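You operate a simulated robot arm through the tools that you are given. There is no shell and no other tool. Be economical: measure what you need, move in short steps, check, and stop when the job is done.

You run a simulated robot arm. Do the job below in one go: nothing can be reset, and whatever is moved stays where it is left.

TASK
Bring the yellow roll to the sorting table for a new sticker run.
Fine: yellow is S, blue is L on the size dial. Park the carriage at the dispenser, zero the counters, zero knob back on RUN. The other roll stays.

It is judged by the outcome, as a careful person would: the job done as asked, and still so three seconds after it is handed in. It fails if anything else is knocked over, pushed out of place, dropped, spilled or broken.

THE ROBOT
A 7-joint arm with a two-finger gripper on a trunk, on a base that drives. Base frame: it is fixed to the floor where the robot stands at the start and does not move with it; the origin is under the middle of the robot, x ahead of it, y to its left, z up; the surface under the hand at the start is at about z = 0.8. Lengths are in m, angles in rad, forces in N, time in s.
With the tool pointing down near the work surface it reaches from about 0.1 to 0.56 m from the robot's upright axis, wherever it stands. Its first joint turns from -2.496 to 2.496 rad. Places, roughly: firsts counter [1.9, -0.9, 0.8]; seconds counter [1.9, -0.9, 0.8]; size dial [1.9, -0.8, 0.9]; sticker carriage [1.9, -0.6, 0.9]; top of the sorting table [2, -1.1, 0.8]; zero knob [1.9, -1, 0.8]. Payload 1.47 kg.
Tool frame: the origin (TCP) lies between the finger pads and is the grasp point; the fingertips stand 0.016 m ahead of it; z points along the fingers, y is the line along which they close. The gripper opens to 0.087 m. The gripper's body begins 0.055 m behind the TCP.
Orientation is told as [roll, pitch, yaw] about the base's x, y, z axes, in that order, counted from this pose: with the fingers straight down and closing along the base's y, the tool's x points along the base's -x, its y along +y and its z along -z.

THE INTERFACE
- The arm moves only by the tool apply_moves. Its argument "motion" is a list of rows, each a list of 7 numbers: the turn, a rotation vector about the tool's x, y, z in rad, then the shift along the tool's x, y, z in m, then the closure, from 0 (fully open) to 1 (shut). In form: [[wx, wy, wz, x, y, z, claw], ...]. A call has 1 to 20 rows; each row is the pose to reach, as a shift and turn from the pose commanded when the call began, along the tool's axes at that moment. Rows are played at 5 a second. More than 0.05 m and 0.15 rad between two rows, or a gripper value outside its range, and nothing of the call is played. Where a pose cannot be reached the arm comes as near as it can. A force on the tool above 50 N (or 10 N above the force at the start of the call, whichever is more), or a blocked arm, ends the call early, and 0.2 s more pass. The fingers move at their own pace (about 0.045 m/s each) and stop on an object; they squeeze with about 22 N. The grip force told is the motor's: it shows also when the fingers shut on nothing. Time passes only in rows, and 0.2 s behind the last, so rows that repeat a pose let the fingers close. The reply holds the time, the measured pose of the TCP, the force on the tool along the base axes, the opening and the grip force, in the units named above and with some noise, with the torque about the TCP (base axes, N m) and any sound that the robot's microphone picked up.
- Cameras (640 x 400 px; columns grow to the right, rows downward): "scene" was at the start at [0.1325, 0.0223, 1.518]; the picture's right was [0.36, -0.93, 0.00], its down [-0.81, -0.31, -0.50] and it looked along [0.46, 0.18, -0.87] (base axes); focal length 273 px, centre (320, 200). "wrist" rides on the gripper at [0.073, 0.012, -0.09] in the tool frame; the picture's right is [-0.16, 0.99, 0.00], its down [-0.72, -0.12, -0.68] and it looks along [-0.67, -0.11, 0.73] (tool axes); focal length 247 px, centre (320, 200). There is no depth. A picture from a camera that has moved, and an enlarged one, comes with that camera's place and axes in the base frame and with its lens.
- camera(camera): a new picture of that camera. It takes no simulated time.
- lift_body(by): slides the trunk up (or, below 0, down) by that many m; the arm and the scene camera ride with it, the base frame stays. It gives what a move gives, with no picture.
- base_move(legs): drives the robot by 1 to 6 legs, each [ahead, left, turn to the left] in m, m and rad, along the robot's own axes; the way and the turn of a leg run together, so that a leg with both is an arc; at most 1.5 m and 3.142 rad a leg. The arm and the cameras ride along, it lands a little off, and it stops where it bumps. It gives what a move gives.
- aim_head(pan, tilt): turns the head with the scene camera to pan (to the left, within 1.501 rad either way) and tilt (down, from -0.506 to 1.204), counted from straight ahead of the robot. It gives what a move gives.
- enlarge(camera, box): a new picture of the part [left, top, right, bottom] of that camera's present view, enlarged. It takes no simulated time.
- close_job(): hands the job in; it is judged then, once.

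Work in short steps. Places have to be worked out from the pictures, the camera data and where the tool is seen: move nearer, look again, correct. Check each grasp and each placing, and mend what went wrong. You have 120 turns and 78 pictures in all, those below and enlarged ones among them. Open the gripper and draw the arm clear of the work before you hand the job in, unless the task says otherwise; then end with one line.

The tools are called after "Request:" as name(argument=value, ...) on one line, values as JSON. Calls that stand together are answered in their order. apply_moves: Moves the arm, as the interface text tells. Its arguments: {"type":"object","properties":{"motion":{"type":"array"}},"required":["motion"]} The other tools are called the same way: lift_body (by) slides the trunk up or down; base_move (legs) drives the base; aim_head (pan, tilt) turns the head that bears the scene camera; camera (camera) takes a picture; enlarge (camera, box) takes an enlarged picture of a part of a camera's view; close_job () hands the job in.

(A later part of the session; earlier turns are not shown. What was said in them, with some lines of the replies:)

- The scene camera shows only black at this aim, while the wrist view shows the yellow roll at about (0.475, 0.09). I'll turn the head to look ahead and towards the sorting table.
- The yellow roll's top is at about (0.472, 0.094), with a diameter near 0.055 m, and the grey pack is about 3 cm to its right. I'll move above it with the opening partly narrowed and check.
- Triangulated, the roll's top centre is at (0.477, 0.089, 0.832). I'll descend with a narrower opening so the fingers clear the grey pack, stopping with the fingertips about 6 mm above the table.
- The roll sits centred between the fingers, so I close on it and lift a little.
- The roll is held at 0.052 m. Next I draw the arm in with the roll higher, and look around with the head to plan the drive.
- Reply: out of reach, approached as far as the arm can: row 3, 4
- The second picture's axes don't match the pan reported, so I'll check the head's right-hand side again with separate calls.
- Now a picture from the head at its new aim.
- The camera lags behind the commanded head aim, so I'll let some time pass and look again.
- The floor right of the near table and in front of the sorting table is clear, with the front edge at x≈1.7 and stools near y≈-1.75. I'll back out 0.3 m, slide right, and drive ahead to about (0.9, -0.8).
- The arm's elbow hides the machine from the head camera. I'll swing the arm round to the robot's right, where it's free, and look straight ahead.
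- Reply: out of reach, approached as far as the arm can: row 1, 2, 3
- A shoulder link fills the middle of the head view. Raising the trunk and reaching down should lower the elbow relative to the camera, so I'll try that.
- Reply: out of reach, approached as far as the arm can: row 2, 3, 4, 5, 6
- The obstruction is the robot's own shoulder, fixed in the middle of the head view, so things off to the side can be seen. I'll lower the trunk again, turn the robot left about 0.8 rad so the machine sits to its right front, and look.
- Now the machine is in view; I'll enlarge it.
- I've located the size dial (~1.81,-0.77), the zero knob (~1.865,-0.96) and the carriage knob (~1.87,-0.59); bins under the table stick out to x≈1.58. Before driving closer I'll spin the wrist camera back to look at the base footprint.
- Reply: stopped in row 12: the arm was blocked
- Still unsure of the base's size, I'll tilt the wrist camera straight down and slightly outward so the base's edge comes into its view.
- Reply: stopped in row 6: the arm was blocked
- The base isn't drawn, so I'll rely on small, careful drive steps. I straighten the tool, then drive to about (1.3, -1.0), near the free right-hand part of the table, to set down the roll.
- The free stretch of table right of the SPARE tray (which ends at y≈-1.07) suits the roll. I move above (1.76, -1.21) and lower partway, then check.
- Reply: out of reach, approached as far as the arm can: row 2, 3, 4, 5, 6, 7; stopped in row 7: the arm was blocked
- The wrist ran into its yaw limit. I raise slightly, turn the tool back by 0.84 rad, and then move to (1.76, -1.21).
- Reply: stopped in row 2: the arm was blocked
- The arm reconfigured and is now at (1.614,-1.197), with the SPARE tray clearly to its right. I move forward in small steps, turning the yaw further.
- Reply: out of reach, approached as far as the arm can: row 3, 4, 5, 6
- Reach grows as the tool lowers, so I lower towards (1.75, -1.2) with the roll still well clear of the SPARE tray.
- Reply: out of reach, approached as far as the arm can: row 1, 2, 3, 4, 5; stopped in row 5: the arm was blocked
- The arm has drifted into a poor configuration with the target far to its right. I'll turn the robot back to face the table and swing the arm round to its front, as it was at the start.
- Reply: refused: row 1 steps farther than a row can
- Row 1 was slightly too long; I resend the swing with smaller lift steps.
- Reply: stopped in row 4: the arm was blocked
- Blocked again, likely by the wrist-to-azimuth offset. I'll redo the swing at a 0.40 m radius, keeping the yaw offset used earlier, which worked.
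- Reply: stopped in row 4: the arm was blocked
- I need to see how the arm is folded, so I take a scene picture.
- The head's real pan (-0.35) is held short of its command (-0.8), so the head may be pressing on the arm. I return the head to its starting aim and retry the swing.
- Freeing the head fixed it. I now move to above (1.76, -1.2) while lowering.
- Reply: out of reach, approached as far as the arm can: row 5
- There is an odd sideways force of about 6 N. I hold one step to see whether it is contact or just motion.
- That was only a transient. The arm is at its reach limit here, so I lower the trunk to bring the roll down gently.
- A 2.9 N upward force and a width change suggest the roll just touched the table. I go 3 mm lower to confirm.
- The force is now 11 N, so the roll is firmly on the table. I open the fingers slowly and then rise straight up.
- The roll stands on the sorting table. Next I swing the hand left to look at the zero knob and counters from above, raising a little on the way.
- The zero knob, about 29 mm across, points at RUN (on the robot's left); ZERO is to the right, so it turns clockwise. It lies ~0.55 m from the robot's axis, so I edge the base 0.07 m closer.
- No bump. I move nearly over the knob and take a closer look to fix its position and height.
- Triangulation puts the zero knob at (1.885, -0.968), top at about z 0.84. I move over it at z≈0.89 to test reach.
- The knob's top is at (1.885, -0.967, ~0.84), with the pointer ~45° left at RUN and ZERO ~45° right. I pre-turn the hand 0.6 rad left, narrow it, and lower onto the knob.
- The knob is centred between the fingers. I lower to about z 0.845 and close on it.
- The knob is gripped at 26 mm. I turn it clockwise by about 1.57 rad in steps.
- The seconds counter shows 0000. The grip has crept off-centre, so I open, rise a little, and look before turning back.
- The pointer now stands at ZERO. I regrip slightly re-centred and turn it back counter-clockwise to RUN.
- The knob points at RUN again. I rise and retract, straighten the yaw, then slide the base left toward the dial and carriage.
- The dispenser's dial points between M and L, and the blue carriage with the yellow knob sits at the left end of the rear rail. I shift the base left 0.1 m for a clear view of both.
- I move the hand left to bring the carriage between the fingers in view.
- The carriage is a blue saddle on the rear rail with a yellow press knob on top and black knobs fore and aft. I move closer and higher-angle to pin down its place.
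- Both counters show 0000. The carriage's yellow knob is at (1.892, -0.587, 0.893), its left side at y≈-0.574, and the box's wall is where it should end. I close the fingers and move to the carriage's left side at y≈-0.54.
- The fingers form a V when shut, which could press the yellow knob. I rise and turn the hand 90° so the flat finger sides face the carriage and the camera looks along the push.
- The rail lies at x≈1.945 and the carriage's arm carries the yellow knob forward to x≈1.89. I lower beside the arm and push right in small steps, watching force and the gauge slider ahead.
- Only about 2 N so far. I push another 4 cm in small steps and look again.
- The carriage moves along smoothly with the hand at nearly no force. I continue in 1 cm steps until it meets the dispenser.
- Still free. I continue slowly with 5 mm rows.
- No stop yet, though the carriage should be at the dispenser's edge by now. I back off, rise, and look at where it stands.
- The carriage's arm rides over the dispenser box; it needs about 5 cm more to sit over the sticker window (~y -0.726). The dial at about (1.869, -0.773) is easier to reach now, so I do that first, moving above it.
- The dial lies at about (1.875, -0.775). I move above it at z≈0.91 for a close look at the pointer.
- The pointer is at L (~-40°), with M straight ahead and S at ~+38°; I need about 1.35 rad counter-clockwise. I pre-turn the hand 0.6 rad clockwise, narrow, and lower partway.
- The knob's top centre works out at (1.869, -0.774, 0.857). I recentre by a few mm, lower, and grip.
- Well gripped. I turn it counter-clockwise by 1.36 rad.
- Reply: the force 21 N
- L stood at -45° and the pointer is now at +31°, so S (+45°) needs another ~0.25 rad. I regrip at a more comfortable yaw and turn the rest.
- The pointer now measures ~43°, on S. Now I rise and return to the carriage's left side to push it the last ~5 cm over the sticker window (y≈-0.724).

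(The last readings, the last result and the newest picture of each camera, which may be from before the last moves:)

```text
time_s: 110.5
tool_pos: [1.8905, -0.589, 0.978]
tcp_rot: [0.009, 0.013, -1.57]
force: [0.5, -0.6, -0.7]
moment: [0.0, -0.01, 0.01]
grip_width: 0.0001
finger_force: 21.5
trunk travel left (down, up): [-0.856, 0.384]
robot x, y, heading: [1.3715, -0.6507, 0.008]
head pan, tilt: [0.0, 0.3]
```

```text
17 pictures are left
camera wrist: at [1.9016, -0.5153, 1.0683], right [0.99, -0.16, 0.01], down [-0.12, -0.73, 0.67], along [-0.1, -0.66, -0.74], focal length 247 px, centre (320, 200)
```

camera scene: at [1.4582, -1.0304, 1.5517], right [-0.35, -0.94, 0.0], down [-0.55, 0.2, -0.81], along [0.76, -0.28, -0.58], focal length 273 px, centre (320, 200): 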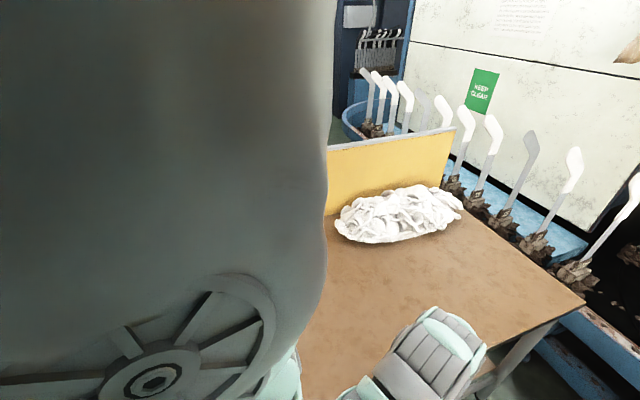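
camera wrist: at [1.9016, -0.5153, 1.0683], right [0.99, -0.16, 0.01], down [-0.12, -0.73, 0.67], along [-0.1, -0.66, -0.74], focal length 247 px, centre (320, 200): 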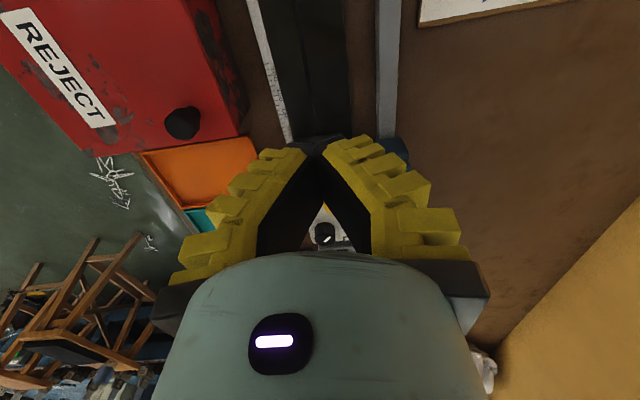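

I lower to the same push height left of the arm, then push to TCP y≈-0.68 in small rows.

Request:
apply_moves(motion=[[0, 0, 0, 0, 0.01, 0.04, 1], [0, 0, 0, -0.005, 0.01, 0.08, 1], [0, 0, 0, -0.01, 0.01, 0.103, 1], [0, 0, 0, -0.025, 0.01, 0.103, 1], [0, 0, 0, -0.04, 0.01, 0.103, 1], [0, 0, 0, -0.055, 0.01, 0.103, 1], [0, 0, 0, -0.063, 0.01, 0.103, 1], [0, 0, 0, -0.07, 0.01, 0.103, 1], [0, 0, 0, -0.077, 0.01, 0.103, 1], [0, 0, 0, -0.084, 0.01, 0.103, 1], [0, 0, 0, -0.09, 0.01, 0.103, 1]])

```text
time_s: 112.9
tool_pos: [1.9027, -0.6762, 0.8739]
tcp_rot: [0.01, 0.015, -1.567]
force: [-0.9, 1.6, -0.5]
moment: [-0.01, -0.03, 0.01]
grip_width: 0.0
finger_force: 22.2
trunk travel left (down, up): [-0.856, 0.384]
robot x, y, heading: [1.3709, -0.6461, 0.006]
head pan, tilt: [0.0, 0.3]
```

Still no stop at TCP y -0.676. I go on in 4 mm rows to about -0.692.

Request:
apply_moves(motion=[[0, 0, 0, -0.004, 0, 0, 1], [0, 0, 0, -0.008, 0, 0, 1], [0, 0, 0, -0.012, 0, 0, 1], [0, 0, 0, -0.016, 0, 0, 1], [0, 0, 0, -0.016, 0, 0, 1]])

Request:
camera(camera="wrist")

```text
time_s: 114.1
tool_pos: [1.9014, -0.6918, 0.8736]
tcp_rot: [0.007, 0.014, -1.566]
force: [-0.8, 0.7, 0.5]
moment: [0.0, -0.01, -0.02]
grip_width: 0.0
finger_force: 21.8
trunk travel left (down, up): [-0.856, 0.384]
robot x, y, heading: [1.3705, -0.6509, 0.007]
head pan, tilt: [0.0, 0.3]
```

```text
16 pictures are left
camera wrist: at [1.9123, -0.6196, 0.9638], right [0.99, -0.15, 0.01], down [-0.12, -0.73, 0.67], along [-0.1, -0.66, -0.74], focal length 247 px, centre (320, 200)
```

wrist: 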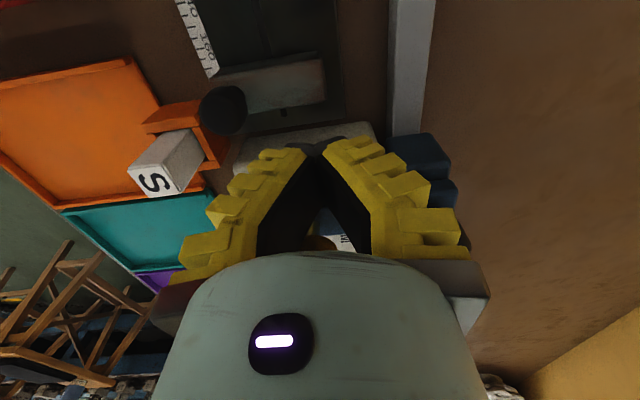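

By offset, the carriage should now be around y -0.72, and the gauge slider is untouched. I back off and look at it against the sticker window.

Request:
apply_moves(motion=[[0, 0, 0, 0.02, 0, 0, 1], [0, 0, 0, 0.04, 0, -0.02, 1], [0, 0, 0, 0.065, 0.01, -0.045, 0.6], [0, 0, 0, 0.09, 0.03, -0.065, 0.3], [0, 0, 0, 0.1, 0.05, -0.08, 0.0]])

Request:
enlarge(camera="wrist", box=[220, 130, 420, 262])

```text
time_s: 115.3
tool_pos: [1.9533, -0.5933, 0.9561]
tcp_rot: [0.007, 0.013, -1.565]
force: [0.7, -0.9, 0.3]
moment: [-0.01, -0.04, 0.0]
grip_width: 0.0872
finger_force: 0.0
trunk travel left (down, up): [-0.856, 0.384]
robot x, y, heading: [1.3725, -0.6523, 0.005]
head pan, tilt: [0.0, 0.3]
```

```text
3.03 times, centred on (320, 196) of wrist
camera zoom: at [1.9622, -0.5203, 1.0461], right [0.99, -0.15, 0.0], down [-0.12, -0.73, 0.67], along [-0.1, -0.66, -0.74], focal length 748 px, centre (320, 212)
```

zoom: 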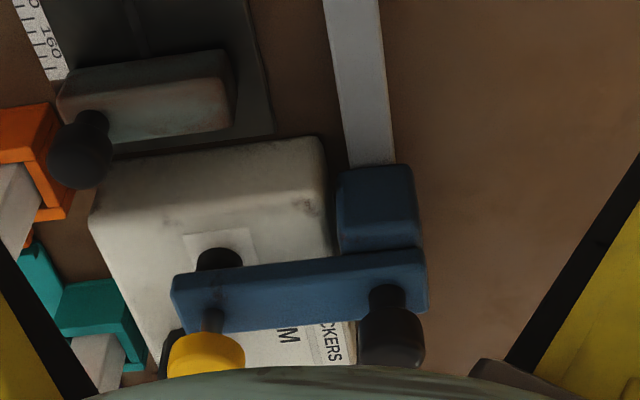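

The stamp pad is at y≈-0.712 and the window centre at ≈-0.722, so about 1 cm remains. I go back and push to TCP y≈-0.70, feeling for a stop.

Request:
apply_moves(motion=[[0, 0, 0, -0.01, -0.02, 0.015, 0.3], [0, 0, 0, -0.035, -0.04, 0.035, 0.6], [0, 0, 0, -0.055, -0.05, 0.06, 1], [0, 0, 0, -0.065, -0.05, 0.082, 1], [0, 0, 0, -0.08, -0.05, 0.082, 1], [0, 0, 0, -0.095, -0.05, 0.082, 1], [0, 0, 0, -0.1, -0.05, 0.082, 1], [0, 0, 0, -0.104, -0.05, 0.082, 1], [0, 0, 0, -0.107, -0.05, 0.082, 1], [0, 0, 0, -0.107, -0.05, 0.082, 1]])

```text
time_s: 117.5
tool_pos: [1.9026, -0.6939, 0.8723]
tcp_rot: [0.007, 0.023, -1.567]
force: [-2.5, 18.0, 5.5]
moment: [-0.06, 0.0, -0.1]
grip_width: 0.0056
finger_force: 29.2
trunk travel left (down, up): [-0.856, 0.384]
robot x, y, heading: [1.3732, -0.6509, 0.011]
head pan, tilt: [0.0, 0.3]
```

An 18 N reaction now shows the carriage is against its end stop at the dispenser. The fingers aren't fully shut, so I open slightly, back off left, rise and check.

Request:
apply_moves(motion=[[0, 0, 0, 0.003, 0, 0, 0.8], [0, 0, 0, 0.015, 0, 0, 0.7], [0, 0, 0, 0.035, 0, 0, 0.7], [0, 0, 0, 0.055, 0, -0.02, 0.7], [0, 0, 0, 0.075, 0.01, -0.045, 0.5], [0, 0, 0, 0.1, 0.03, -0.065, 0.3], [0, 0, 0, 0.107, 0.05, -0.08, 0.0]])

Request:
enlarge(camera="wrist", box=[220, 130, 420, 262])

```text
time_s: 119.1
tool_pos: [1.9514, -0.5929, 0.9545]
tcp_rot: [0.005, 0.011, -1.567]
force: [-0.7, 0.2, -0.2]
moment: [0.0, -0.01, 0.0]
grip_width: 0.0871
finger_force: 0.0
trunk travel left (down, up): [-0.856, 0.384]
robot x, y, heading: [1.3749, -0.6505, 0.004]
head pan, tilt: [0.0, 0.3]
```

```text
3.03 times, centred on (320, 196) of wrist
camera zoom: at [1.962, -0.5195, 1.0441], right [0.99, -0.15, 0.0], down [-0.12, -0.73, 0.67], along [-0.1, -0.66, -0.74], focal length 748 px, centre (320, 212)
```

zoom: 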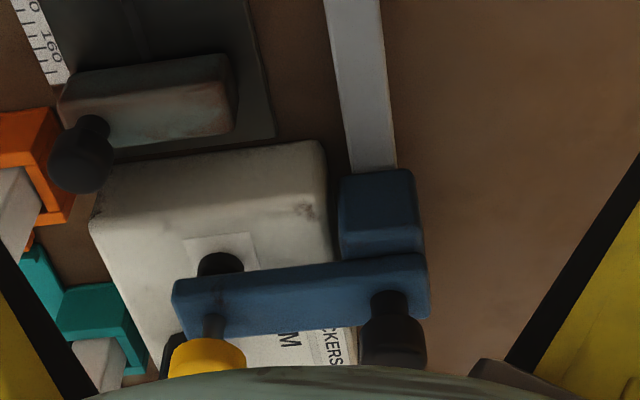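

The carriage stands at its stop with the stamp over the sticker window. I return the hand by the earlier path for a final overall check.

Request:
apply_moves(motion=[[0, 0, -0.14, -0.015, -0.02, -0.015, 0.1], [0, 0, -0.28, -0.03, -0.04, -0.03, 0.1], [0, 0, -0.42, -0.045, -0.06, -0.03, 0.1], [0, 0, -0.56, -0.065, -0.08, -0.03, 0.1], [0, 0, -0.7, -0.085, -0.1, -0.03, 0.1], [0, 0, -0.84, -0.105, -0.12, -0.03, 0.1], [0, 0, -0.98, -0.125, -0.14, -0.04, 0.1], [0, 0, -1.12, -0.145, -0.16, -0.04, 0.1], [0, 0, -1.26, -0.165, -0.18, -0.04, 0.1], [0, 0, -1.4, -0.185, -0.2, -0.04, 0.1], [0, 0, -1.54, -0.2, -0.21, -0.04, 0.1]])

Request:
camera(camera="wrist")

Request:
enlarge(camera="wrist", box=[120, 80, 440, 250])

```text
time_s: 121.5
tool_pos: [1.7423, -0.7941, 0.9881]
tcp_rot: [0.015, -0.008, -0.025]
force: [-0.1, -0.3, -0.2]
moment: [0.04, 0.02, -0.02]
grip_width: 0.0804
finger_force: 1.7
trunk travel left (down, up): [-0.856, 0.384]
robot x, y, heading: [1.3727, -0.6495, 0.003]
head pan, tilt: [0.0, 0.3]
```

```text
13 pictures are left
camera wrist: at [1.6678, -0.7815, 1.0778], right [0.18, 0.98, 0.01], down [0.72, -0.14, 0.68], along [0.68, -0.11, -0.73], focal length 247 px, centre (320, 200)
```

wrist: 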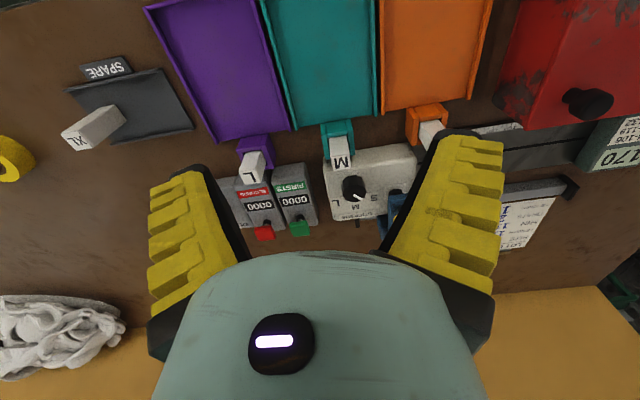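

```text
2.00 times, centred on (280, 165) of wrist
camera zoom: at [1.6678, -0.7815, 1.0778], right [0.18, 0.98, 0.01], down [0.72, -0.14, 0.68], along [0.68, -0.11, -0.73], focal length 494 px, centre (400, 270)
```

zoom: 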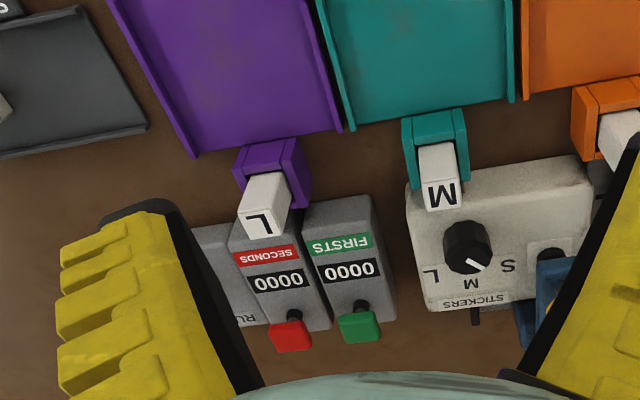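

Both counters read 0000 and the dial points to S. I back the base away from the table and take a last view of the zero knob and roll.

Request:
base_move(legs=[[-0.12, -0.2, 0]])

Request:
enlarge(camera="wrist", box=[60, 100, 440, 300])

```text
time_s: 123.2
tool_pos: [1.6245, -0.9915, 0.9885]
tcp_rot: [0.015, -0.007, -0.024]
force: [-0.1, -0.2, -0.5]
moment: [0.03, -0.04, -0.02]
grip_width: 0.0804
finger_force: 1.6
trunk travel left (down, up): [-0.856, 0.384]
robot x, y, heading: [1.2551, -0.8486, 0.011]
head pan, tilt: [0.0, 0.3]
```

```text
1.68 times, centred on (250, 200) of wrist
camera zoom: at [1.5507, -0.9796, 1.0777], right [0.18, 0.98, 0.01], down [0.72, -0.14, 0.68], along [0.67, -0.11, -0.73], focal length 416 px, centre (438, 200)
```

zoom: 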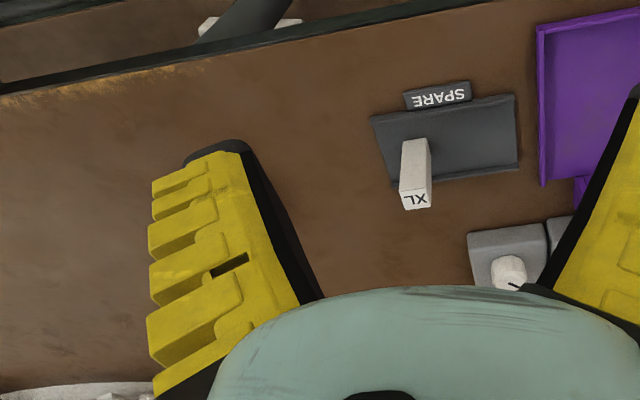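

The zero knob still points at RUN, and the roll was seen standing in its place (it is behind the finger here). I back off a bit more to be clear and hand in.

Request:
base_move(legs=[[-0.2, 0.1, 0]])

Request:
camera(camera="wrist")

```text
time_s: 124.9
tool_pos: [1.4246, -0.8948, 0.9888]
tcp_rot: [0.013, -0.007, -0.024]
force: [0.2, 0.1, 0.4]
moment: [0.04, 0.0, 0.03]
grip_width: 0.0801
finger_force: 1.3
trunk travel left (down, up): [-0.856, 0.384]
robot x, y, heading: [1.0568, -0.7519, 0.014]
head pan, tilt: [0.0, 0.3]
```

```text
10 pictures are left
camera wrist: at [1.3509, -0.881, 1.0777], right [0.18, 0.98, 0.01], down [0.72, -0.14, 0.68], along [0.67, -0.11, -0.73], focal length 247 px, centre (320, 200)
```

wrist: 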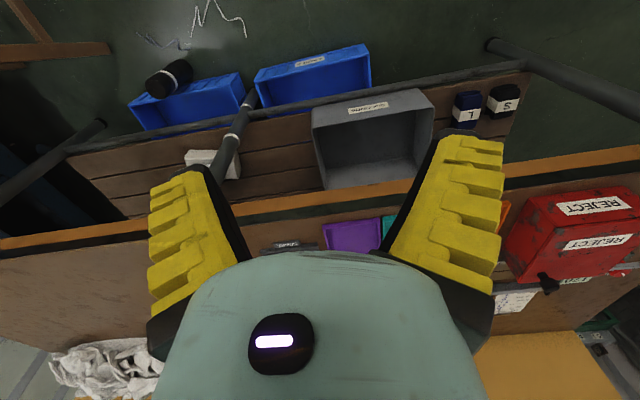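

The bins and everything else are undisturbed, the gripper is open and the arm is clear of the table, so I hand the job in.

Request:
close_job()

```text
The job is handed in.
```

The yellow roll is on the sorting table, the size dial is on S, the carriage is parked at the dispenser, both counters read 0000 and the zero knob is back on RUN; the blue roll was left where it was.
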